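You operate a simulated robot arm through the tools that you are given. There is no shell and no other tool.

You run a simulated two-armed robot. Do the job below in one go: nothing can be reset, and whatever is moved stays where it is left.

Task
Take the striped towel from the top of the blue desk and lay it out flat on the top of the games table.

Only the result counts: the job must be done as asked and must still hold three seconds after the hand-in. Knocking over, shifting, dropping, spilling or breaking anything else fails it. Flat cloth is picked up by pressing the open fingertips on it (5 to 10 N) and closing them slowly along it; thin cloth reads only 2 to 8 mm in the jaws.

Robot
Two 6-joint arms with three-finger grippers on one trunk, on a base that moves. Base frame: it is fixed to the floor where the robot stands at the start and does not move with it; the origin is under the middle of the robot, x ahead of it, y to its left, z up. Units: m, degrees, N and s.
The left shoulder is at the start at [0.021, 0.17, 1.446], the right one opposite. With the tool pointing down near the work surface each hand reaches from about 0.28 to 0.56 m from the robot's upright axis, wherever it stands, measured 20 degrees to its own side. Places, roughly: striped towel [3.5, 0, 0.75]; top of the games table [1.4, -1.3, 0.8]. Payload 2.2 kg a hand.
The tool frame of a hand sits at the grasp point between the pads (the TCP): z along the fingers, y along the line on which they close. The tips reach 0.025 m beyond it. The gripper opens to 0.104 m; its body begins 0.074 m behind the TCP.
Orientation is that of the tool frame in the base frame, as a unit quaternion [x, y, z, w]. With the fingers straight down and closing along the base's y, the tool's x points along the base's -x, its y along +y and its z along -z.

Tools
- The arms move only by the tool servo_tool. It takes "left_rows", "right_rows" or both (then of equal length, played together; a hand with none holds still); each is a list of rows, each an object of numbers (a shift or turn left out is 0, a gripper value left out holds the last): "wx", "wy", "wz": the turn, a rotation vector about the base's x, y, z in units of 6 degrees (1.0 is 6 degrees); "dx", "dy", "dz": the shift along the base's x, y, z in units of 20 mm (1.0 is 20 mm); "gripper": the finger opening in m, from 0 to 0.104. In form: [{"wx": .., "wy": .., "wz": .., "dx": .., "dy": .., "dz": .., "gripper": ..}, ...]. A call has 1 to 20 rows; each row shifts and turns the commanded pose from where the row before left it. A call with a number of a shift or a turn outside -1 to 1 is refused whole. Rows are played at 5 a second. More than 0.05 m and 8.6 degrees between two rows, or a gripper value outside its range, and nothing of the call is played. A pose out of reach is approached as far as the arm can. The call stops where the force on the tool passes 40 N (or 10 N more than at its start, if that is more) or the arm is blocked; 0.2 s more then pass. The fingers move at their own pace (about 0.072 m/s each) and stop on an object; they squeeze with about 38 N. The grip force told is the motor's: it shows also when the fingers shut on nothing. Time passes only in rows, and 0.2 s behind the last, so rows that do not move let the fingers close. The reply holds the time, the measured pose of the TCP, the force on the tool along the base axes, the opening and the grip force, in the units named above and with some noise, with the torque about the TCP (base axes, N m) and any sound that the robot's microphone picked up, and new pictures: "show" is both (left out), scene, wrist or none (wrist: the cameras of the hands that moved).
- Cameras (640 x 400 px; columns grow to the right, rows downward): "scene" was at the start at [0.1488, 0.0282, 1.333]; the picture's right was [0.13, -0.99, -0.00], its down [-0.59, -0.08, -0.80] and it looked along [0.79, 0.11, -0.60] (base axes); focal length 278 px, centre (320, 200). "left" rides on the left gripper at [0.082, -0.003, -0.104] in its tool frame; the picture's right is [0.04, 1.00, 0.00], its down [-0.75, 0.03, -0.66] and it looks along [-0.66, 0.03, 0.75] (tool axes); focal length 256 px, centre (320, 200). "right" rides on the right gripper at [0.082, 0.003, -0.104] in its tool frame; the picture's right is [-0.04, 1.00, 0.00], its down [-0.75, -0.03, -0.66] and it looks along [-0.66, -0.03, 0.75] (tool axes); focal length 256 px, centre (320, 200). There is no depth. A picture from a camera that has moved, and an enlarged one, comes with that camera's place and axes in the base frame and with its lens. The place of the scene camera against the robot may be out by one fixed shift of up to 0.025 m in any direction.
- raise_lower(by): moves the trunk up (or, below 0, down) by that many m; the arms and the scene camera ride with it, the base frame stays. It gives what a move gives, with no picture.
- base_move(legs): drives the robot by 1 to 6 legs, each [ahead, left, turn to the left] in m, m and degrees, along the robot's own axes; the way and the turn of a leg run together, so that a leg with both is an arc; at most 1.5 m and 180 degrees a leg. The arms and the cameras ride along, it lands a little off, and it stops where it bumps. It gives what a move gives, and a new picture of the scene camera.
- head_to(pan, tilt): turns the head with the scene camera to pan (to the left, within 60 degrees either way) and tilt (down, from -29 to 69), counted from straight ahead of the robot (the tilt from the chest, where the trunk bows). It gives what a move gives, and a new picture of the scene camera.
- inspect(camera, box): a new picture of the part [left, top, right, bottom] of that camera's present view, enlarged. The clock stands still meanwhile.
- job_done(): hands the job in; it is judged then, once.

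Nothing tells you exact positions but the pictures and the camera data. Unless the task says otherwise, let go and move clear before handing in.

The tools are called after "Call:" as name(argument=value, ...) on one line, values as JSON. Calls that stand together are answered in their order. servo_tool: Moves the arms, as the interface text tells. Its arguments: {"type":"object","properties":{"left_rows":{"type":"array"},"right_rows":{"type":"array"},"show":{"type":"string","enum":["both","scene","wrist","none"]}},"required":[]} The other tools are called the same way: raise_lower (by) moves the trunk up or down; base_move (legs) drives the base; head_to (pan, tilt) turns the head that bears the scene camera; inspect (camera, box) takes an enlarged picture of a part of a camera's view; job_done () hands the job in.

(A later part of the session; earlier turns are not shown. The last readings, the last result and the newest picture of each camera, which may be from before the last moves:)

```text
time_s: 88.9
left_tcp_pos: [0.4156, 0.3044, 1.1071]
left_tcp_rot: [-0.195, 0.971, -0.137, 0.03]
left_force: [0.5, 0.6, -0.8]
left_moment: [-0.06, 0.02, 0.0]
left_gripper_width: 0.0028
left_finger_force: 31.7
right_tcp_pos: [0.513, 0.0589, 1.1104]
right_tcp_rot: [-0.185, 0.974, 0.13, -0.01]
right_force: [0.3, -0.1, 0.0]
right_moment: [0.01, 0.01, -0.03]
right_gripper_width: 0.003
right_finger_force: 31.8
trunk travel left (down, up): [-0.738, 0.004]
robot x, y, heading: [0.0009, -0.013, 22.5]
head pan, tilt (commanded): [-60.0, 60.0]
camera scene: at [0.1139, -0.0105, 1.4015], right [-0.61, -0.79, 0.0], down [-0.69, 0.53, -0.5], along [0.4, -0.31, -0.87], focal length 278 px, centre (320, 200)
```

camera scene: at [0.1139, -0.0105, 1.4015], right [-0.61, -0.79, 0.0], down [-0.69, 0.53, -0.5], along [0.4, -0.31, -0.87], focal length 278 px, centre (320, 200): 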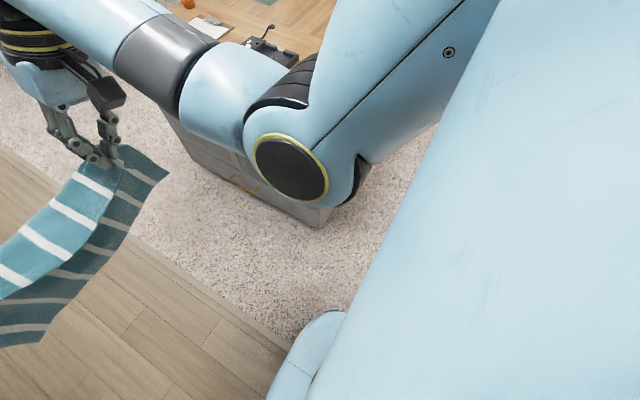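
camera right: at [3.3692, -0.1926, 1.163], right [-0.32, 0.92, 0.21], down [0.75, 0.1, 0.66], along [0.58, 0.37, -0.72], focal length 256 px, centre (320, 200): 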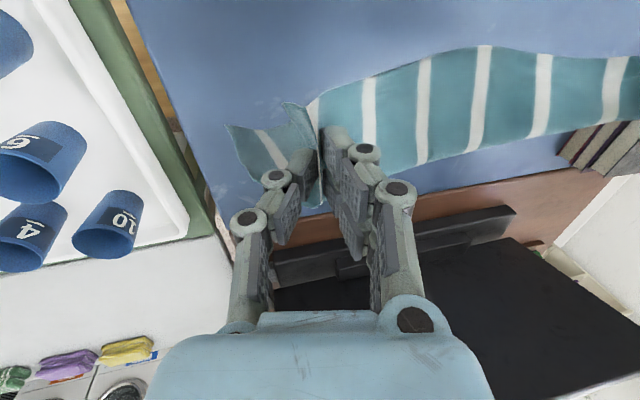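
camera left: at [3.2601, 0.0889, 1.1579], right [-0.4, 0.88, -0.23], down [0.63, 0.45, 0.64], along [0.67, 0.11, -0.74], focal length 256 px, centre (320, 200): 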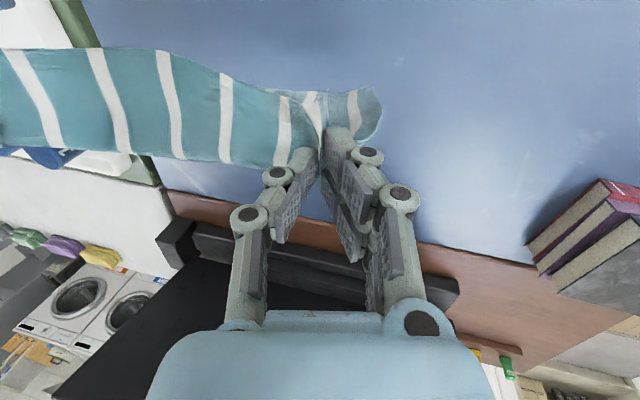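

The towel is well clear. Strafing right past the cabinet end in two steps.

Call:
base_move(legs=[[0, -0.6, -1.5]])

Call:
head_to(pan=-20, tilt=45)

```text
time_s: 92.2
left_tcp_pos: [0.6394, -0.2544, 1.1078]
left_tcp_rot: [-0.178, 0.974, -0.136, 0.027]
left_force: [0.2, 0.1, -0.1]
left_moment: [0.03, 0.02, -0.02]
left_gripper_width: 0.0033
left_finger_force: 31.8
right_tcp_pos: [0.7281, -0.5041, 1.1109]
right_tcp_rot: [-0.168, 0.977, 0.13, -0.007]
right_force: [0.3, 1.2, -0.5]
right_moment: [0.01, -0.05, 0.02]
right_gripper_width: 0.0031
right_finger_force: 31.9
trunk travel left (down, up): [-0.738, 0.004]
robot x, y, heading: [0.2161, -0.5613, 20.5]
head pan, tilt (commanded): [-60.0, 60.0]
camera scene: at [0.3269, -0.56, 1.4014], right [-0.64, -0.77, 0.0], down [-0.67, 0.55, -0.5], along [0.39, -0.32, -0.87], focal length 278 px, centre (320, 200)
```

scene: 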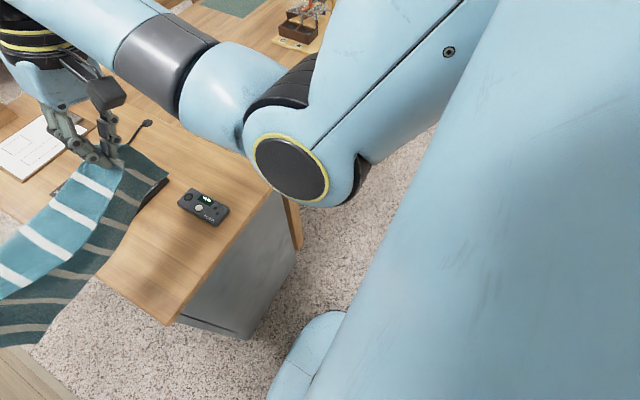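

```text
time_s: 93.3
left_tcp_pos: [0.6393, -0.2559, 1.1069]
left_tcp_rot: [-0.179, 0.974, -0.137, 0.028]
left_force: [-0.1, 0.5, -0.4]
left_moment: [0.01, 0.02, 0.0]
left_gripper_width: 0.0029
left_finger_force: 31.4
right_tcp_pos: [0.7271, -0.5048, 1.1106]
right_tcp_rot: [-0.169, 0.977, 0.131, -0.008]
right_force: [-0.6, -0.4, -0.4]
right_moment: [0.0, -0.03, 0.03]
right_gripper_width: 0.0031
right_finger_force: 32.1
trunk travel left (down, up): [-0.738, 0.004]
robot x, y, heading: [0.2141, -0.5582, 20.6]
head pan, tilt (commanded): [-20.0, 45.0]
camera scene: at [0.3568, -0.5169, 1.4208], right [0.01, -1.0, 0.0], down [-0.71, 0.0, -0.71], along [0.71, 0.0, -0.71], focal length 278 px, centre (320, 200)
```

scene: 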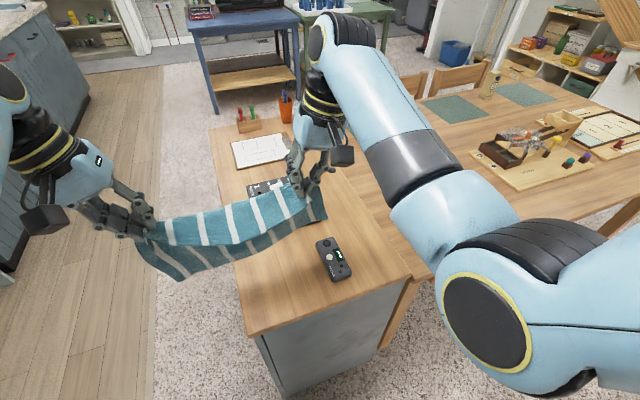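

The towel clears the device. I'll continue right to stand in front of the free part of the games table.

Call:
base_move(legs=[[0, -0.575, 0]])

Call:
head_to(pan=0, tilt=50)

```text
time_s: 96.6
left_tcp_pos: [0.841, -0.8043, 1.107]
left_tcp_rot: [-0.173, 0.975, -0.137, 0.027]
left_force: [-0.4, 0.8, 0.6]
left_moment: [0.03, 0.05, 0.0]
left_gripper_width: 0.003
left_finger_force: 32.1
right_tcp_pos: [0.9293, -1.0536, 1.1093]
right_tcp_rot: [-0.164, 0.978, 0.13, -0.006]
right_force: [0.5, 0.3, -0.2]
right_moment: [0.0, -0.01, 0.02]
right_gripper_width: 0.0029
right_finger_force: 31.7
trunk travel left (down, up): [-0.738, 0.004]
robot x, y, heading: [0.4147, -1.1049, 19.8]
head pan, tilt (commanded): [-20.0, 45.0]
camera scene: at [0.5567, -1.063, 1.4209], right [0.0, -1.0, 0.0], down [-0.71, 0.0, -0.71], along [0.71, 0.0, -0.71], focal length 278 px, centre (320, 200)
```

scene: 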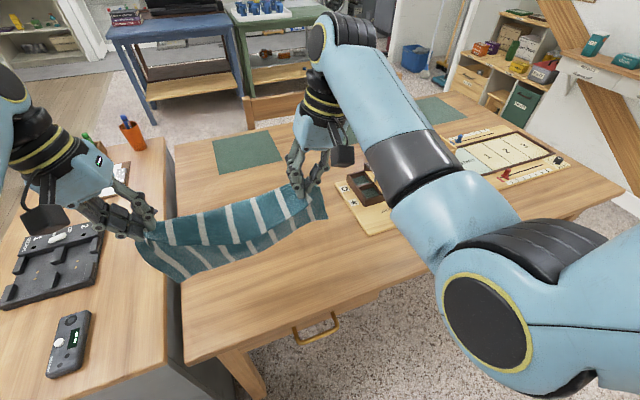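

```text
time_s: 97.4
left_tcp_pos: [0.8404, -0.8048, 1.1068]
left_tcp_rot: [-0.173, 0.975, -0.138, 0.027]
left_force: [-0.2, 0.3, 0.2]
left_moment: [0.01, 0.02, 0.0]
left_gripper_width: 0.003
left_finger_force: 31.7
right_tcp_pos: [0.9287, -1.0536, 1.1102]
right_tcp_rot: [-0.163, 0.978, 0.13, -0.007]
right_force: [0.5, 0.2, -0.3]
right_moment: [-0.01, -0.06, 0.01]
right_gripper_width: 0.003
right_finger_force: 32.1
trunk travel left (down, up): [-0.738, 0.004]
robot x, y, heading: [0.4156, -1.1039, 19.6]
head pan, tilt (commanded): [0.0, 50.0]
camera scene: at [0.5477, -1.0362, 1.414], right [0.34, -0.94, 0.0], down [-0.72, -0.26, -0.64], along [0.6, 0.22, -0.77], focal length 278 px, centre (320, 200)
```

scene: 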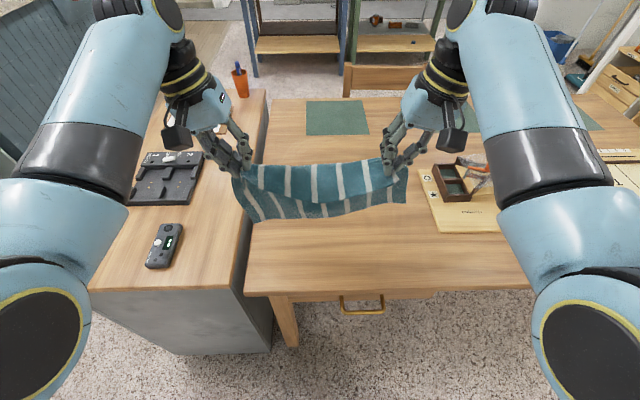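

I'm in front of the games table. I'll zoom in to measure its edges and the free area.

Call:
inspect(camera="scene", box=[200, 80, 560, 305])

Call:
inspect(camera="scene", box=[150, 220, 390, 370])

```text
1.78 times, centred on (380, 192) of scene
camera zoom: at [0.5477, -1.0362, 1.414], right [0.34, -0.94, 0.0], down [-0.72, -0.26, -0.64], along [0.6, 0.22, -0.77], focal length 494 px, centre (213, 213)
```

zoom: 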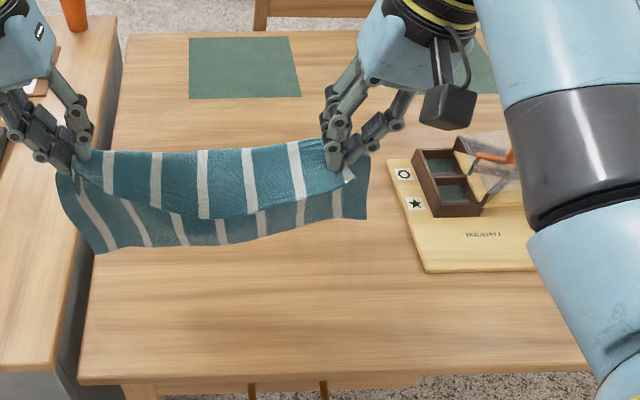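

```text
2.67 times, centred on (270, 295) of scene
camera zoom: at [0.5477, -1.0362, 1.414], right [0.34, -0.94, 0.0], down [-0.72, -0.26, -0.64], along [0.6, 0.22, -0.77], focal length 741 px, centre (453, -53)
```

zoom: 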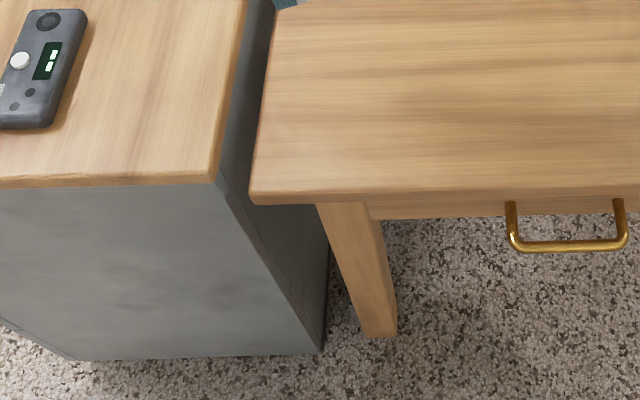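

Call:
inspect(camera="left", box=[0, 0, 640, 400])

Call:
inspect(camera="right", box=[0, 0, 640, 400])

```text
1.00 times, centred on (320, 200) of left (not enlarged: the box is as wide or as high as the picture)
camera zoom: at [0.7558, -0.8072, 1.2066], right [-0.37, 0.89, -0.28], down [0.63, 0.46, 0.63], along [0.68, 0.06, -0.73], focal length 256 px, centre (320, 200)
```

zoom: 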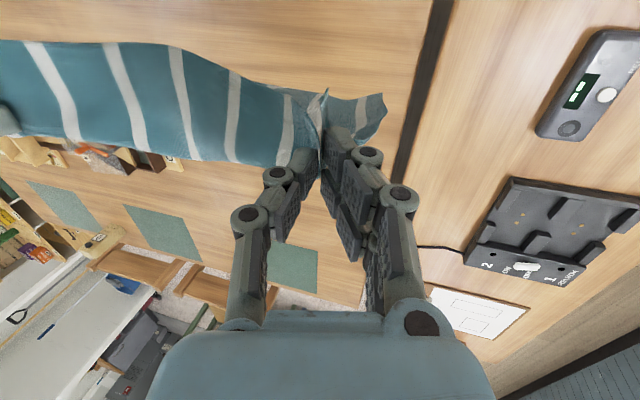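

```text
1.00 times, centred on (320, 200) of right (not enlarged: the box is as wide or as high as the picture)
camera zoom: at [0.8558, -1.1013, 1.2094], right [-0.28, 0.92, 0.26], down [0.76, 0.05, 0.65], along [0.59, 0.38, -0.72], focal length 256 px, centre (320, 200)
```

zoom: 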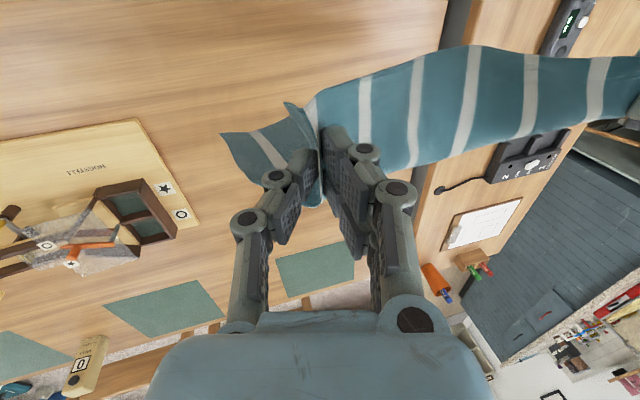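

I judge the games-table top to be near z ≈ 0.77 m, with free width between its left edge and the game tray of about 0.5 m. I'll line up square with the table and centre on the free area.

Call:
base_move(legs=[[0, -0.085, 2]])

```text
time_s: 98.5
left_tcp_pos: [0.8614, -0.8714, 1.1067]
left_tcp_rot: [-0.19, 0.972, -0.136, 0.029]
left_force: [0.8, -0.7, -0.5]
left_moment: [0.06, 0.04, -0.03]
left_gripper_width: 0.0027
left_finger_force: 31.8
right_tcp_pos: [0.9575, -1.1165, 1.1103]
right_tcp_rot: [-0.181, 0.975, 0.131, -0.009]
right_force: [-0.1, 0.1, -0.5]
right_moment: [0.01, -0.02, 0.03]
right_gripper_width: 0.0031
right_finger_force: 32.1
trunk travel left (down, up): [-0.738, 0.004]
robot x, y, heading: [0.4472, -1.182, 22.0]
head pan, tilt (commanded): [0.0, 50.0]
camera scene: at [0.5769, -1.1134, 1.414], right [0.37, -0.93, 0.0], down [-0.71, -0.28, -0.64], along [0.6, 0.24, -0.77], focal length 278 px, centre (320, 200)
```

scene: 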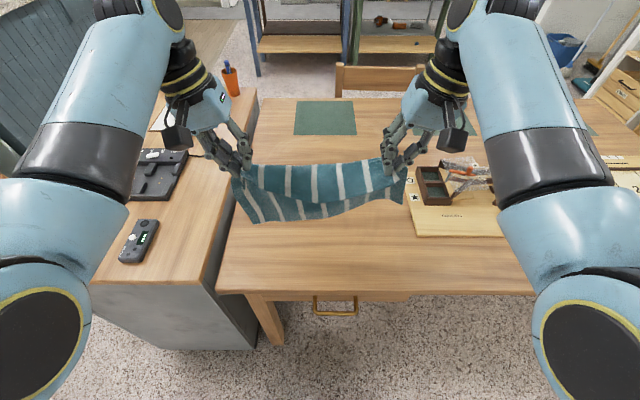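

I'm centred on the free strip (table edge about 0.40 m ahead, tray corner at y ≈ -0.24 in my frame). I'll creep 0.07 m closer, then lower the towel until its hanging part touches the table.

Call:
base_move(legs=[[0.07, 0, 0]])

Call:
servo_tool(left_rows=[{"dx": 0.174, "dy": 0.07, "dz": -0.9}, {"dx": 0.174, "dy": 0.07, "dz": -0.9}, {"dx": 0.174, "dy": 0.07, "dz": -0.9}, {"dx": 0.174, "dy": 0.07, "dz": -0.9}, {"dx": 0.174, "dy": 0.07, "dz": -0.9}, {"dx": 0.174, "dy": 0.07, "dz": -0.9}, {"dx": 0.174, "dy": 0.07, "dz": -0.9}, {"dx": 0.174, "dy": 0.07, "dz": -0.9}, {}], right_rows=[{"dx": 0.174, "dy": 0.07, "dz": -0.9}, {"dx": 0.174, "dy": 0.07, "dz": -0.9}, {"dx": 0.174, "dy": 0.07, "dz": -0.9}, {"dx": 0.174, "dy": 0.07, "dz": -0.9}, {"dx": 0.174, "dy": 0.07, "dz": -0.9}, {"dx": 0.174, "dy": 0.07, "dz": -0.9}, {"dx": 0.174, "dy": 0.07, "dz": -0.9}, {"dx": 0.174, "dy": 0.07, "dz": -0.9}, {}], show="both")

```text
time_s: 99.5
left_tcp_pos: [0.9285, -0.8438, 1.1058]
left_tcp_rot: [-0.192, 0.971, -0.136, 0.029]
left_force: [-0.5, -0.1, -0.7]
left_moment: [0.0, 0.03, -0.02]
left_gripper_width: 0.0031
left_finger_force: 31.6
right_tcp_pos: [1.0237, -1.0891, 1.1104]
right_tcp_rot: [-0.182, 0.975, 0.131, -0.01]
right_force: [0.0, -0.5, 0.3]
right_moment: [-0.02, 0.03, -0.01]
right_gripper_width: 0.0032
right_finger_force: 32.1
trunk travel left (down, up): [-0.738, 0.004]
robot x, y, heading: [0.5155, -1.1588, 22.0]
head pan, tilt (commanded): [0.0, 50.0]
camera scene: at [0.6438, -1.085, 1.4138], right [0.37, -0.93, 0.0], down [-0.71, -0.29, -0.64], along [0.6, 0.24, -0.77], focal length 278 px, centre (320, 200)
```

scene: 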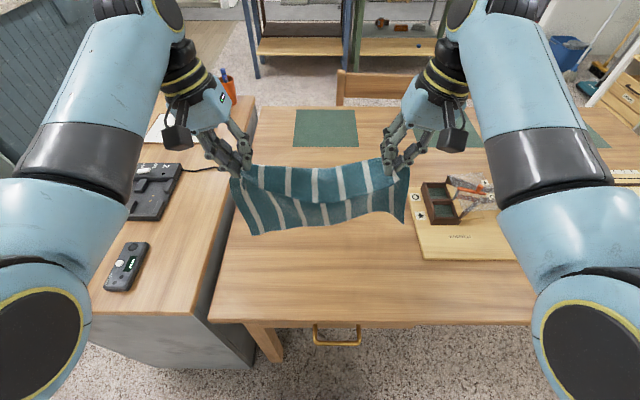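

```text
time_s: 101.5
left_tcp_pos: [0.9548, -0.8321, 0.9627]
left_tcp_rot: [-0.191, 0.972, -0.136, 0.03]
left_force: [-1.1, -0.2, -0.6]
left_moment: [0.02, 0.01, -0.01]
left_gripper_width: 0.003
left_finger_force: 32.4
right_tcp_pos: [1.0516, -1.0798, 0.9664]
right_tcp_rot: [-0.182, 0.975, 0.131, -0.009]
right_force: [-0.4, -0.5, -0.1]
right_moment: [-0.02, 0.0, -0.01]
right_gripper_width: 0.0031
right_finger_force: 32.2
trunk travel left (down, up): [-0.738, 0.004]
robot x, y, heading: [0.5143, -1.152, 22.0]
head pan, tilt (commanded): [0.0, 50.0]
camera scene: at [0.6417, -1.0859, 1.414], right [0.37, -0.93, 0.0], down [-0.71, -0.29, -0.64], along [0.6, 0.24, -0.77], focal length 278 px, centre (320, 200)
camera right: at [0.9809, -1.1295, 1.0661], right [-0.31, 0.91, 0.26], down [0.76, 0.08, 0.65], along [0.57, 0.4, -0.72], focal length 256 px, centre (320, 200)
camera left: at [0.8701, -0.839, 1.0626], right [-0.4, 0.87, -0.28], down [0.61, 0.48, 0.63], along [0.68, 0.08, -0.73], focal length 256 px, centre (320, 200)
```

scene: 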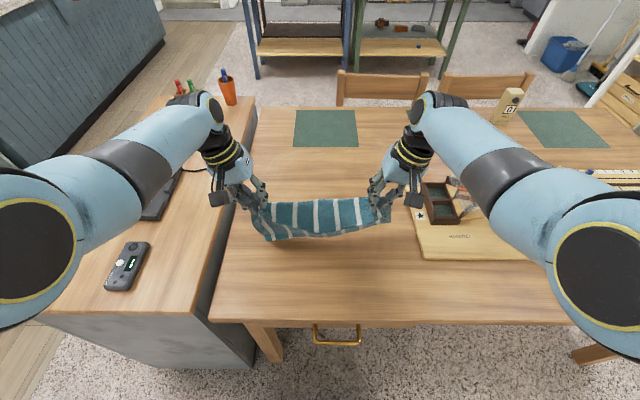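
right: 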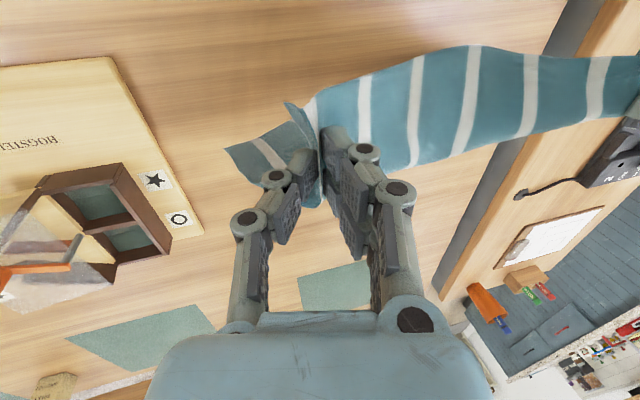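
left: 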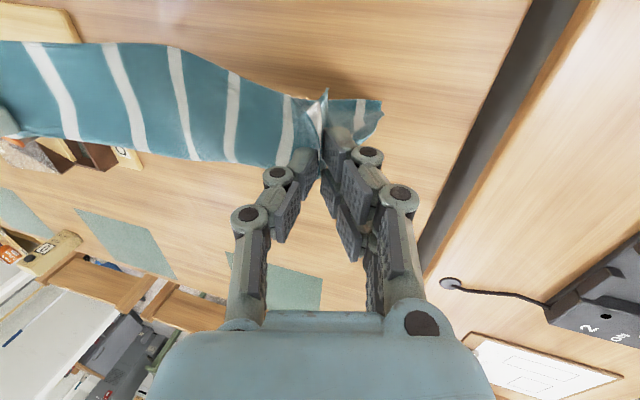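

Call:
inspect(camera="scene", box=[200, 150, 440, 300])

```text
2.67 times, centred on (320, 225) of scene
camera zoom: at [0.6417, -1.0859, 1.414], right [0.37, -0.93, 0.0], down [-0.71, -0.29, -0.64], along [0.6, 0.24, -0.77], focal length 741 px, centre (320, 133)
```

zoom: 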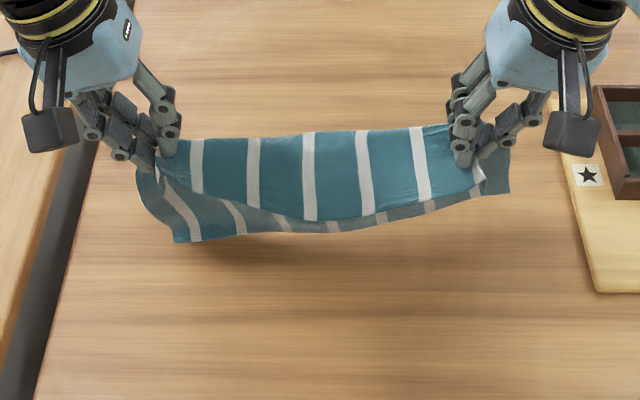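

The towel's lower edge is a few centimetres above the table. I'll lower until it touches, then lay it down while drawing the hands back toward me.

Call:
servo_tool(left_rows=[{"dz": -0.75}, {"dz": -0.75}, {"dz": -0.75}, {"dx": -0.3, "dy": -0.12, "dz": -0.4}, {"dx": -0.58, "dy": -0.234, "dz": -0.4}, {"dx": -0.58, "dy": -0.234, "dz": -0.4}, {"dx": -0.58, "dy": -0.234, "dz": -0.4}, {}], right_rows=[{"dz": -0.75}, {"dz": -0.75}, {"dz": -0.75}, {"dx": -0.3, "dy": -0.12, "dz": -0.4}, {"dx": -0.58, "dy": -0.234, "dz": -0.4}, {"dx": -0.58, "dy": -0.234, "dz": -0.4}, {"dx": -0.58, "dy": -0.234, "dz": -0.4}, {}], show="scene")

Call:
inspect(camera="scene", box=[200, 150, 440, 300])

```text
time_s: 103.3
left_tcp_pos: [0.91, -0.8492, 0.8875]
left_tcp_rot: [-0.193, 0.971, -0.136, 0.028]
left_force: [0.0, -0.4, -0.5]
left_moment: [-0.03, 0.03, -0.01]
left_gripper_width: 0.0025
left_finger_force: 31.9
left hand out of reach, approached as far as the arm can: row 4
right_tcp_pos: [1.0099, -1.0955, 0.8883]
right_tcp_rot: [-0.181, 0.975, 0.13, -0.009]
right_force: [-0.5, 0.4, -0.9]
right_moment: [0.0, -0.03, 0.0]
right_gripper_width: 0.0032
right_finger_force: 32.1
trunk travel left (down, up): [-0.738, 0.004]
robot x, y, heading: [0.515, -1.159, 21.8]
head pan, tilt (commanded): [0.0, 50.0]
camera scene: at [0.6432, -1.0853, 1.4139], right [0.37, -0.93, 0.0], down [-0.71, -0.29, -0.64], along [0.6, 0.24, -0.77], focal length 278 px, centre (320, 200)
```

scene: 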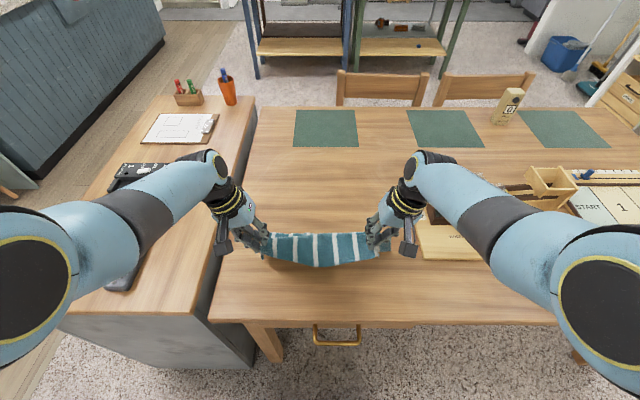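

```text
2.67 times, centred on (320, 225) of scene
camera zoom: at [0.6432, -1.0853, 1.4139], right [0.37, -0.93, 0.0], down [-0.71, -0.29, -0.64], along [0.6, 0.24, -0.77], focal length 741 px, centre (320, 133)
```

zoom: 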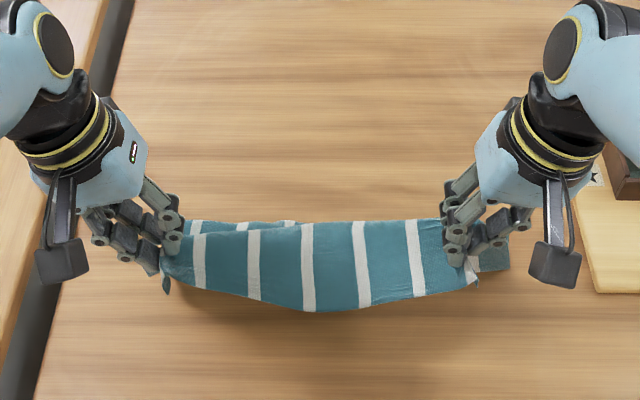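

The hanging part is now on the table behind the near flap. I'll continue laying it out by backing the robot and lowering the trunk in small alternating steps.

Call:
base_move(legs=[[-0.05, 0, 0]])

Call:
raise_lower(by=-0.03)

Call:
base_move(legs=[[-0.05, 0, 0]])

Call:
inspect(camera="scene", box=[160, 120, 480, 320])

```text
time_s: 104.2
left_tcp_pos: [0.8638, -0.8671, 0.8884]
left_tcp_rot: [-0.19, 0.972, -0.136, 0.029]
left_force: [0.0, -0.6, 0.6]
left_moment: [0.04, -0.01, -0.01]
left_gripper_width: 0.0028
left_finger_force: 31.7
right_tcp_pos: [0.9633, -1.1139, 0.89]
right_tcp_rot: [-0.18, 0.975, 0.13, -0.008]
right_force: [-1.0, 0.2, -0.3]
right_moment: [-0.01, -0.04, 0.0]
right_gripper_width: 0.0031
right_finger_force: 32.2
trunk travel left (down, up): [-0.738, 0.004]
robot x, y, heading: [0.4656, -1.1753, 21.7]
head pan, tilt (commanded): [0.0, 50.0]
camera scene: at [0.5947, -1.1048, 1.4141], right [0.37, -0.93, 0.0], down [-0.71, -0.28, -0.64], along [0.6, 0.24, -0.77], focal length 278 px, centre (320, 200)
```

scene: 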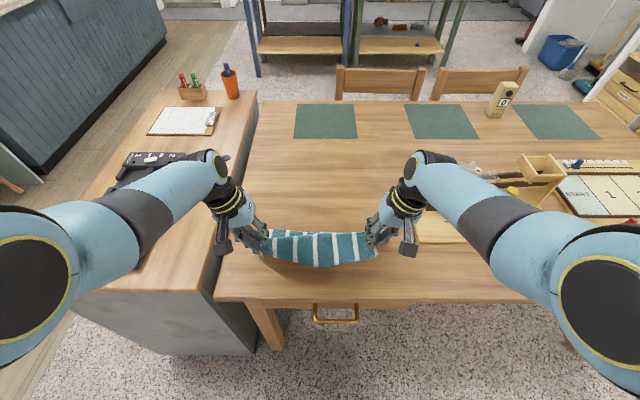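

```text
time_s: 105.0
left_tcp_pos: [0.8648, -0.8665, 0.8568]
left_tcp_rot: [-0.191, 0.972, -0.136, 0.03]
left_force: [0.6, 1.0, -0.4]
left_moment: [0.01, 0.01, 0.0]
left_gripper_width: 0.0028
left_finger_force: 31.8
right_tcp_pos: [0.9632, -1.1155, 0.8606]
right_tcp_rot: [-0.181, 0.975, 0.13, -0.009]
right_force: [0.0, 0.9, -0.2]
right_moment: [-0.01, 0.0, -0.01]
right_gripper_width: 0.0033
right_finger_force: 31.8
trunk travel left (down, up): [-0.708, 0.034]
robot x, y, heading: [0.466, -1.1753, 22.0]
head pan, tilt (commanded): [0.0, 50.0]
```

```text
time_s: 105.9
left_tcp_pos: [0.8185, -0.8865, 0.8589]
left_tcp_rot: [-0.19, 0.972, -0.136, 0.031]
left_force: [-0.4, -0.2, 0.6]
left_moment: [0.05, -0.03, 0.02]
left_gripper_width: 0.0027
left_finger_force: 31.5
right_tcp_pos: [0.9187, -1.1326, 0.861]
right_tcp_rot: [-0.181, 0.975, 0.129, -0.009]
right_force: [-0.3, -0.2, -0.2]
right_moment: [-0.04, -0.05, -0.02]
right_gripper_width: 0.0034
right_finger_force: 31.6
trunk travel left (down, up): [-0.708, 0.034]
robot x, y, heading: [0.4207, -1.1919, 21.9]
head pan, tilt (commanded): [0.0, 50.0]
camera scene: at [0.5498, -1.1229, 1.3841], right [0.37, -0.93, 0.0], down [-0.71, -0.28, -0.64], along [0.6, 0.24, -0.77], focal length 278 px, centre (320, 200)
```

scene: 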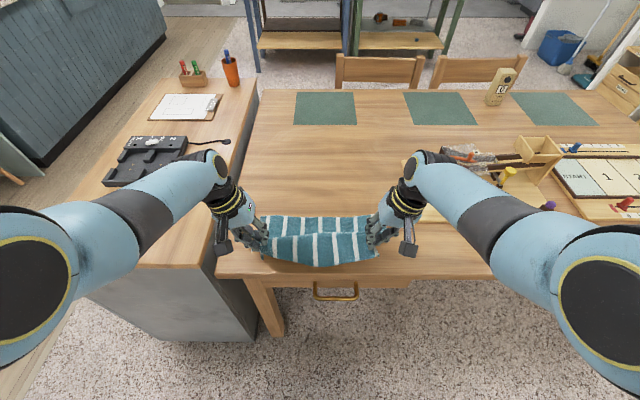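

```text
2.00 times, centred on (320, 220) of scene
camera zoom: at [0.5498, -1.1229, 1.3841], right [0.37, -0.93, 0.0], down [-0.71, -0.28, -0.64], along [0.6, 0.24, -0.77], focal length 556 px, centre (320, 160)
```

zoom: 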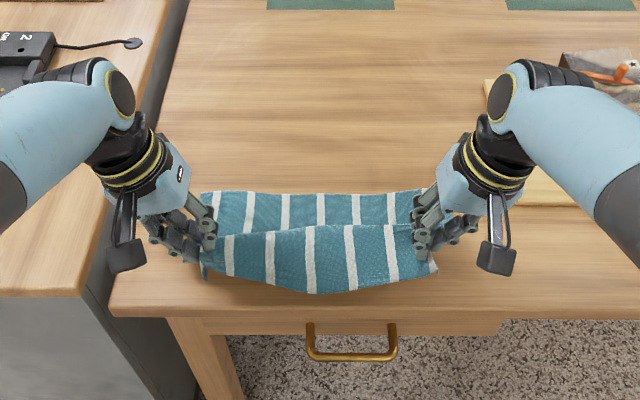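

The far part is now spread on the table and the near flap hangs toward me, just inside the table edge. I'll back off a bit more so that the flap passes outside the edge, then lower.

Call:
base_move(legs=[[-0.06, 0, 0]])

Call:
raise_lower(by=-0.04)

Call:
inspect(camera="scene", box=[160, 120, 480, 320])

```text
time_s: 106.9
left_tcp_pos: [0.7634, -0.9072, 0.8584]
left_tcp_rot: [-0.19, 0.972, -0.135, 0.031]
left_force: [0.6, -0.5, 0.2]
left_moment: [0.02, -0.07, 0.04]
left_gripper_width: 0.0031
left_finger_force: 31.9
right_tcp_pos: [0.8636, -1.1543, 0.8612]
right_tcp_rot: [-0.18, 0.975, 0.13, -0.009]
right_force: [-1.2, 0.3, 0.0]
right_moment: [0.01, -0.04, -0.03]
right_gripper_width: 0.003
right_finger_force: 32.3
trunk travel left (down, up): [-0.708, 0.034]
robot x, y, heading: [0.3691, -1.2155, 21.7]
head pan, tilt (commanded): [0.0, 50.0]
camera scene: at [0.4942, -1.1452, 1.3841], right [0.37, -0.93, 0.0], down [-0.71, -0.28, -0.64], along [0.6, 0.24, -0.77], focal length 278 px, centre (320, 200)
```

scene: 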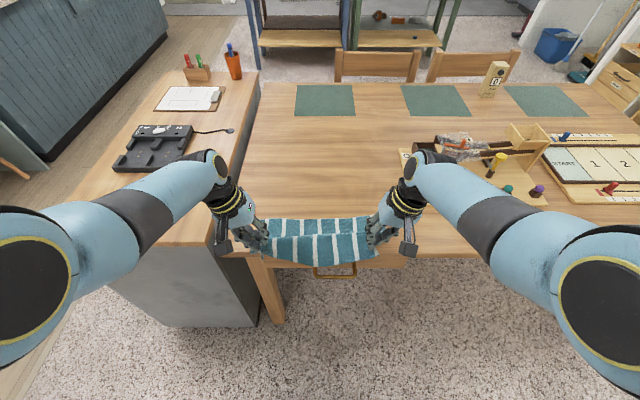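

```text
time_s: 107.7
left_tcp_pos: [0.7645, -0.9077, 0.8177]
left_tcp_rot: [-0.19, 0.972, -0.136, 0.029]
left_force: [-0.5, 0.4, 0.4]
left_moment: [0.0, 0.02, -0.02]
left_gripper_width: 0.0029
left_finger_force: 32.1
right_tcp_pos: [0.8633, -1.1544, 0.8183]
right_tcp_rot: [-0.18, 0.975, 0.131, -0.009]
right_force: [-0.1, 0.1, 0.8]
right_moment: [-0.01, 0.01, -0.03]
right_gripper_width: 0.0034
right_finger_force: 32.3
trunk travel left (down, up): [-0.668, 0.074]
robot x, y, heading: [0.3671, -1.2145, 21.7]
head pan, tilt (commanded): [0.0, 50.0]
```

```text
2.00 times, centred on (320, 220) of scene
camera zoom: at [0.4966, -1.1443, 1.3438], right [0.37, -0.93, 0.0], down [-0.71, -0.28, -0.64], along [0.6, 0.24, -0.77], focal length 556 px, centre (320, 160)
```

zoom: 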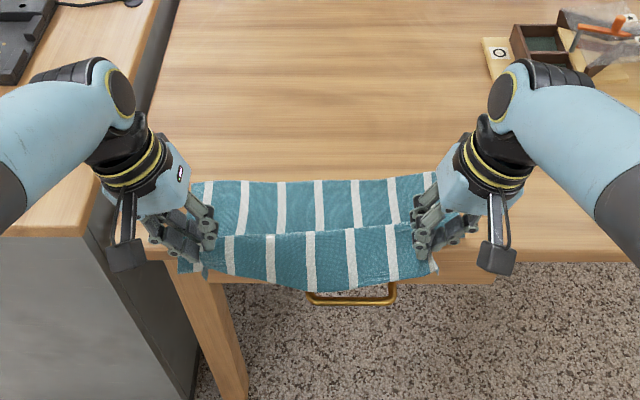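

The ridge held by the hands is now right at the table edge, with the near flap hanging just outside it. I'll lift 2–3 cm and move forward so that the flap is drawn up over the edge and trails flat toward me.

Call:
raise_lower(by=0.025)

Call:
base_move(legs=[[0.07, 0, 0]])

Call:
inspect(camera="scene", box=[160, 120, 480, 320])

```text
time_s: 108.4
left_tcp_pos: [0.7638, -0.907, 0.842]
left_tcp_rot: [-0.189, 0.972, -0.136, 0.03]
left_force: [0.7, 0.0, -0.1]
left_moment: [-0.03, 0.0, -0.02]
left_gripper_width: 0.0029
left_finger_force: 32.0
right_tcp_pos: [0.863, -1.1559, 0.8454]
right_tcp_rot: [-0.18, 0.975, 0.13, -0.008]
right_force: [-0.1, 0.0, 0.1]
right_moment: [-0.05, 0.01, -0.01]
right_gripper_width: 0.0032
right_finger_force: 31.7
trunk travel left (down, up): [-0.693, 0.049]
robot x, y, heading: [0.3659, -1.2152, 21.5]
head pan, tilt (commanded): [0.0, 50.0]
```

```text
time_s: 109.4
left_tcp_pos: [0.8311, -0.8812, 0.8418]
left_tcp_rot: [-0.189, 0.972, -0.136, 0.028]
left_force: [0.4, 0.7, -0.3]
left_moment: [-0.02, 0.04, -0.01]
left_gripper_width: 0.0029
left_finger_force: 31.7
right_tcp_pos: [0.9302, -1.1292, 0.8441]
right_tcp_rot: [-0.18, 0.975, 0.13, -0.009]
right_force: [0.2, -0.2, -0.3]
right_moment: [-0.01, 0.02, 0.01]
right_gripper_width: 0.003
right_finger_force: 32.4
trunk travel left (down, up): [-0.693, 0.049]
robot x, y, heading: [0.4334, -1.1898, 21.4]
head pan, tilt (commanded): [0.0, 50.0]
camera scene: at [0.5639, -1.1176, 1.3686], right [0.37, -0.93, 0.0], down [-0.71, -0.28, -0.64], along [0.6, 0.24, -0.77], focal length 278 px, centre (320, 200)
```

scene: 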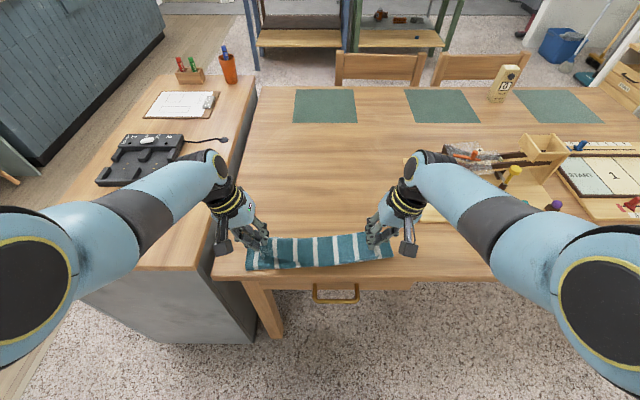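

```text
2.00 times, centred on (320, 220) of scene
camera zoom: at [0.5639, -1.1176, 1.3686], right [0.37, -0.93, 0.0], down [-0.71, -0.28, -0.64], along [0.6, 0.24, -0.77], focal length 556 px, centre (320, 160)
```

zoom: 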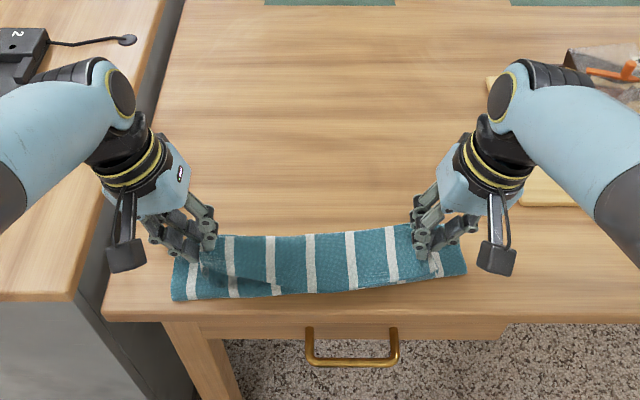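

Call:
inspect(camera="scene", box=[230, 210, 410, 290])

Call:
inspect(camera="left", box=[0, 0, 640, 400])

Call:
inspect(camera="right", box=[0, 0, 640, 400])

```text
3.56 times, centred on (320, 250) of scene
camera zoom: at [0.5639, -1.1176, 1.3686], right [0.37, -0.93, 0.0], down [-0.71, -0.28, -0.64], along [0.6, 0.24, -0.77], focal length 988 px, centre (320, 22)
```

zoom: 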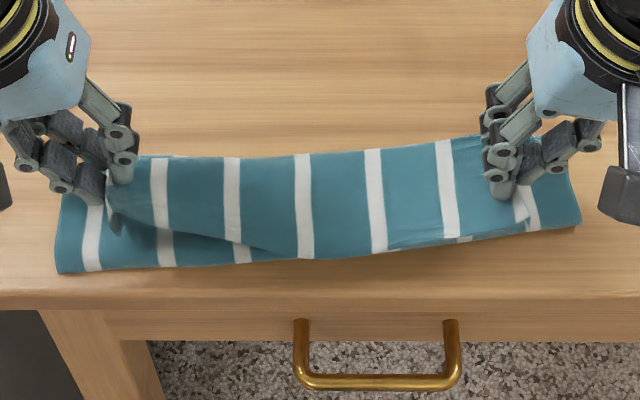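

```text
1.00 times, centred on (320, 200) of left (not enlarged: the box is as wide or as high as the picture)
camera zoom: at [0.7467, -0.8871, 0.9418], right [-0.4, 0.88, -0.28], down [0.62, 0.48, 0.63], along [0.68, 0.08, -0.73], focal length 256 px, centre (320, 200)
```

zoom: 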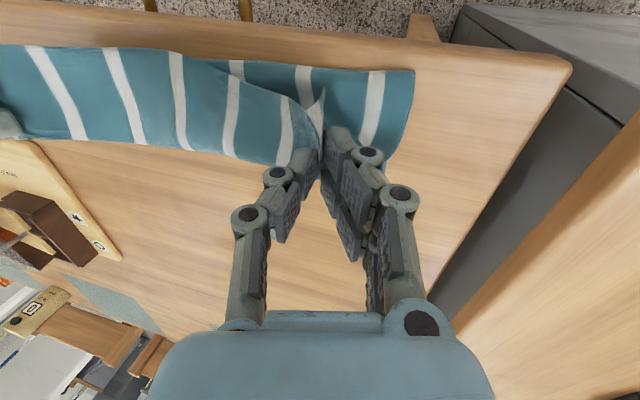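

```text
1.00 times, centred on (320, 200) of right (not enlarged: the box is as wide or as high as the picture)
camera zoom: at [0.8598, -1.1788, 0.9434], right [-0.31, 0.91, 0.26], down [0.76, 0.07, 0.65], along [0.57, 0.4, -0.72], focal length 256 px, centre (320, 200)
```

zoom: 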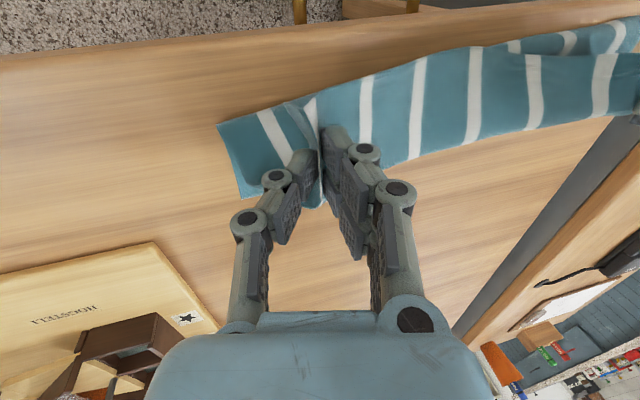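

The far part didn't slide; it buckled into a Z-fold, so pushing isn't the way. I'll undo this by drawing the hands back toward me by arm, which also leaves me reach to press on the far part afterwards.

Call:
servo_tool(left_rows=[{"dx": -0.4655, "dy": -0.1825}, {"dx": -0.4655, "dy": -0.1825}, {"dx": -0.4655, "dy": -0.1825}, {"dx": -0.4655, "dy": -0.1825}, {"dx": -0.4655, "dy": -0.1825}, {"dx": -0.4655, "dy": -0.1825}, {"dx": -0.4655, "dy": -0.1825}, {}], right_rows=[{"dx": -0.4655, "dy": -0.1825}, {"dx": -0.4655, "dy": -0.1825}, {"dx": -0.4655, "dy": -0.1825}, {"dx": -0.4655, "dy": -0.1825}, {"dx": -0.4655, "dy": -0.1825}, {"dx": -0.4655, "dy": -0.1825}, {"dx": -0.4655, "dy": -0.1825}, {}], show="both")

Call:
inspect(camera="scene", box=[200, 170, 440, 320])

```text
time_s: 111.2
left_tcp_pos: [0.7652, -0.9053, 0.8416]
left_tcp_rot: [-0.189, 0.972, -0.137, 0.03]
left_force: [0.9, -0.6, 0.4]
left_moment: [-0.03, 0.01, -0.02]
left_gripper_width: 0.0027
left_finger_force: 31.7
right_tcp_pos: [0.8664, -1.1528, 0.8446]
right_tcp_rot: [-0.18, 0.975, 0.13, -0.009]
right_force: [0.1, 0.1, -0.1]
right_moment: [0.01, -0.02, 0.0]
right_gripper_width: 0.003
right_finger_force: 31.7
trunk travel left (down, up): [-0.693, 0.049]
robot x, y, heading: [0.4344, -1.1911, 21.8]
head pan, tilt (commanded): [0.0, 50.0]
camera scene: at [0.5622, -1.1182, 1.3688], right [0.37, -0.93, 0.0], down [-0.71, -0.28, -0.64], along [0.6, 0.24, -0.77], focal length 278 px, centre (320, 200)
camera right: at [0.7954, -1.2041, 0.9443], right [-0.31, 0.91, 0.26], down [0.76, 0.07, 0.65], along [0.57, 0.4, -0.72], focal length 256 px, centre (320, 200)
camera left: at [0.6793, -0.9133, 0.9428], right [-0.4, 0.88, -0.28], down [0.62, 0.48, 0.63], along [0.68, 0.08, -0.73], focal length 256 px, centre (320, 200)
```

scene: 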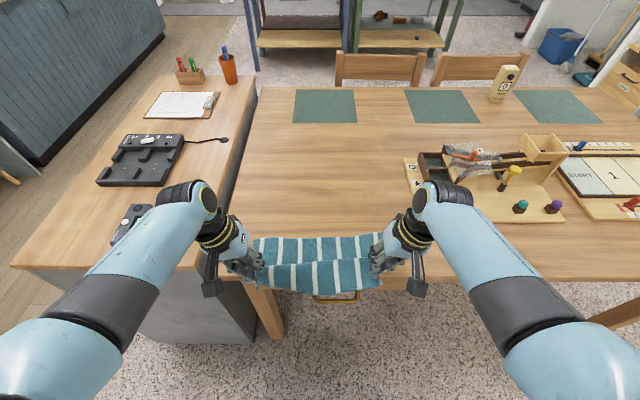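
right: 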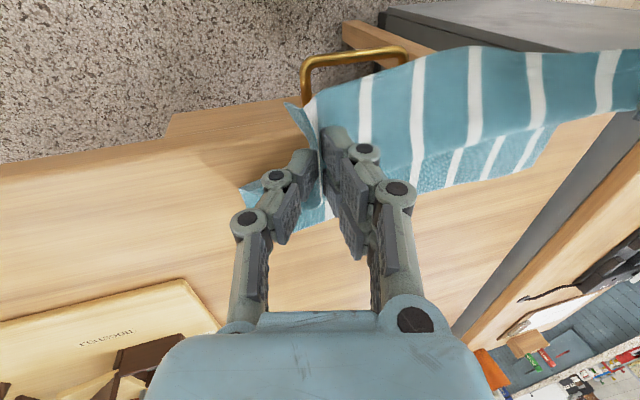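
left: 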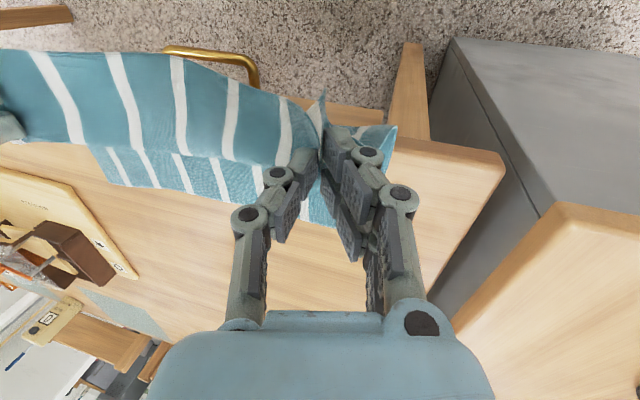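

```text
2.67 times, centred on (320, 245) of scene
camera zoom: at [0.5622, -1.1182, 1.3688], right [0.37, -0.93, 0.0], down [-0.71, -0.28, -0.64], along [0.6, 0.24, -0.77], focal length 741 px, centre (320, 80)
```

zoom: 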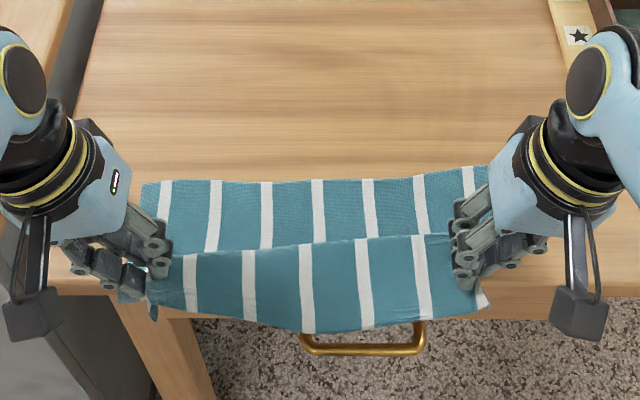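

Now I see that the far edge got tucked underneath when it first touched down. I'll lift the towel again, pull it lightly taut between the hands so that the near flap stays short, and lay it again with a quicker draw-back.

Call:
servo_tool(left_rows=[{"dz": 0.9}, {"dz": 0.9, "dx": 0.4, "dy": 0.16}, {"dz": 0.9, "dx": 0.668, "dy": 0.267}, {"dz": 0.9, "dx": 0.668, "dy": 0.267}, {"dz": 0.9, "dx": 0.668, "dy": 0.267}, {"dz": 0.9, "dx": 0.668, "dy": 0.267}, {"dz": 0.9, "dx": 0.668, "dy": 0.267}, {"dz": 0.9, "dx": 0.668, "dy": 0.267}, {}], right_rows=[{"dz": 0.9}, {"dz": 0.9, "dx": 0.4, "dy": 0.16}, {"dz": 0.9, "dx": 0.668, "dy": 0.267}, {"dz": 0.9, "dx": 0.668, "dy": 0.267}, {"dz": 0.9, "dx": 0.668, "dy": 0.267}, {"dz": 0.9, "dx": 0.668, "dy": 0.267}, {"dz": 0.9, "dx": 0.668, "dy": 0.267}, {"dz": 0.9, "dx": 0.668, "dy": 0.267}, {}], show="none")

Call:
raise_lower(by=0.045)

Call:
inspect(camera="scene", box=[160, 120, 480, 320])

```text
time_s: 113.2
left_tcp_pos: [0.8545, -0.8701, 0.9864]
left_tcp_rot: [-0.189, 0.972, -0.137, 0.028]
left_force: [0.0, 0.2, -0.3]
left_moment: [-0.02, 0.0, -0.04]
left_gripper_width: 0.0026
left_finger_force: 31.3
right_tcp_pos: [0.9519, -1.1199, 0.9923]
right_tcp_rot: [-0.18, 0.975, 0.13, -0.009]
right_force: [-0.3, -0.2, -0.2]
right_moment: [0.02, -0.04, 0.01]
right_gripper_width: 0.0032
right_finger_force: 32.2
trunk travel left (down, up): [-0.693, 0.049]
robot x, y, heading: [0.4345, -1.1879, 21.6]
head pan, tilt (commanded): [0.0, 50.0]
```

```text
time_s: 114.1
left_tcp_pos: [0.8546, -0.8709, 1.0323]
left_tcp_rot: [-0.19, 0.972, -0.137, 0.029]
left_force: [0.4, -0.3, 0.4]
left_moment: [-0.05, 0.01, -0.03]
left_gripper_width: 0.0026
left_finger_force: 32.0
right_tcp_pos: [0.9511, -1.1189, 1.0339]
right_tcp_rot: [-0.179, 0.975, 0.131, -0.008]
right_force: [-0.5, 0.1, 0.0]
right_moment: [-0.02, -0.02, -0.01]
right_gripper_width: 0.0032
right_finger_force: 32.0
trunk travel left (down, up): [-0.738, 0.004]
robot x, y, heading: [0.4291, -1.1898, 21.7]
head pan, tilt (commanded): [0.0, 50.0]
```

```text
2.00 times, centred on (320, 220) of scene
camera zoom: at [0.5621, -1.1183, 1.4139], right [0.37, -0.93, 0.0], down [-0.71, -0.28, -0.64], along [0.6, 0.24, -0.77], focal length 556 px, centre (320, 160)
```

zoom: 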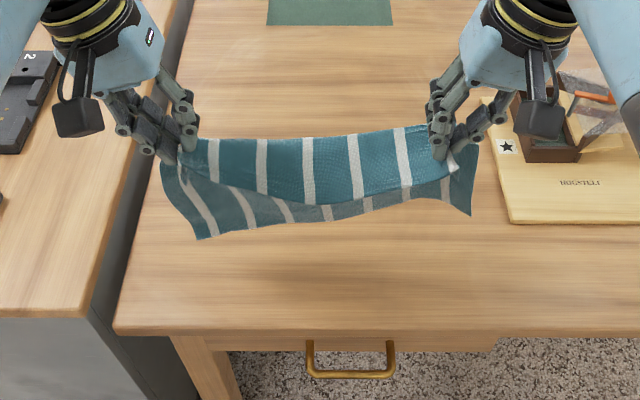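

The towel hangs freely again. I'll spread the hands a few millimetres at a time until the top line is just taut.

Call:
servo_tool(left_rows=[{"dx": -0.074, "dy": 0.186}, {"dx": -0.074, "dy": 0.186}, {}], right_rows=[{"dx": 0.074, "dy": -0.186}, {"dx": 0.074, "dy": -0.186}, {}], show="none")

Call:
inspect(camera="scene", box=[200, 150, 440, 300])

```text
time_s: 114.9
left_tcp_pos: [0.8498, -0.8643, 1.0319]
left_tcp_rot: [-0.189, 0.972, -0.137, 0.029]
left_force: [0.2, -1.3, 0.2]
left_moment: [-0.04, 0.01, 0.01]
left_gripper_width: 0.0027
left_finger_force: 32.1
right_tcp_pos: [0.9544, -1.126, 1.0349]
right_tcp_rot: [-0.18, 0.975, 0.131, -0.009]
right_force: [-0.4, 1.1, 0.3]
right_moment: [0.05, -0.02, 0.0]
right_gripper_width: 0.0031
right_finger_force: 32.2
trunk travel left (down, up): [-0.738, 0.004]
robot x, y, heading: [0.4333, -1.1887, 21.6]
head pan, tilt (commanded): [0.0, 50.0]
```

```text
2.67 times, centred on (320, 225) of scene
camera zoom: at [0.5618, -1.1184, 1.4139], right [0.37, -0.93, 0.0], down [-0.71, -0.28, -0.64], along [0.6, 0.24, -0.77], focal length 741 px, centre (320, 133)
```

zoom: 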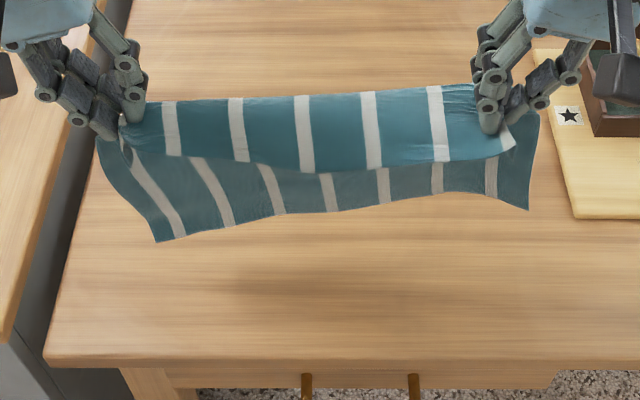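

Call:
servo_tool(left_rows=[{"dx": -0.037, "dy": 0.093}, {"dx": -0.037, "dy": 0.093}, {}], right_rows=[{"dx": 0.037, "dy": -0.093}, {"dx": 0.037, "dy": -0.093}, {}], show="none")

Call:
inspect(camera="scene", box=[200, 150, 440, 300])

```text
time_s: 115.7
left_tcp_pos: [0.8507, -0.8622, 1.0306]
left_tcp_rot: [-0.19, 0.972, -0.137, 0.03]
left_force: [4.1, -9.2, -0.6]
left_moment: [-0.24, -0.08, -0.06]
left_gripper_width: 0.003
left_finger_force: 31.8
right_tcp_pos: [0.9568, -1.1296, 1.0337]
right_tcp_rot: [-0.181, 0.975, 0.131, -0.009]
right_force: [-3.0, 8.6, -0.3]
right_moment: [0.2, 0.07, 0.02]
right_gripper_width: 0.0032
right_finger_force: 32.5
trunk travel left (down, up): [-0.738, 0.004]
robot x, y, heading: [0.4355, -1.193, 21.9]
head pan, tilt (commanded): [0.0, 50.0]
```

```text
2.67 times, centred on (320, 225) of scene
camera zoom: at [0.5618, -1.1184, 1.414], right [0.37, -0.93, 0.0], down [-0.71, -0.28, -0.64], along [0.6, 0.24, -0.77], focal length 741 px, centre (320, 133)
```

zoom: 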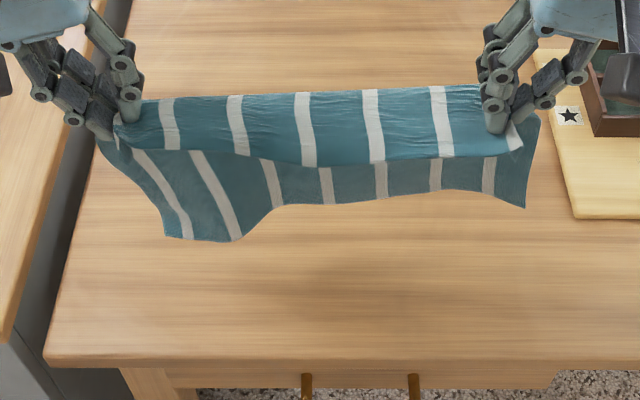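

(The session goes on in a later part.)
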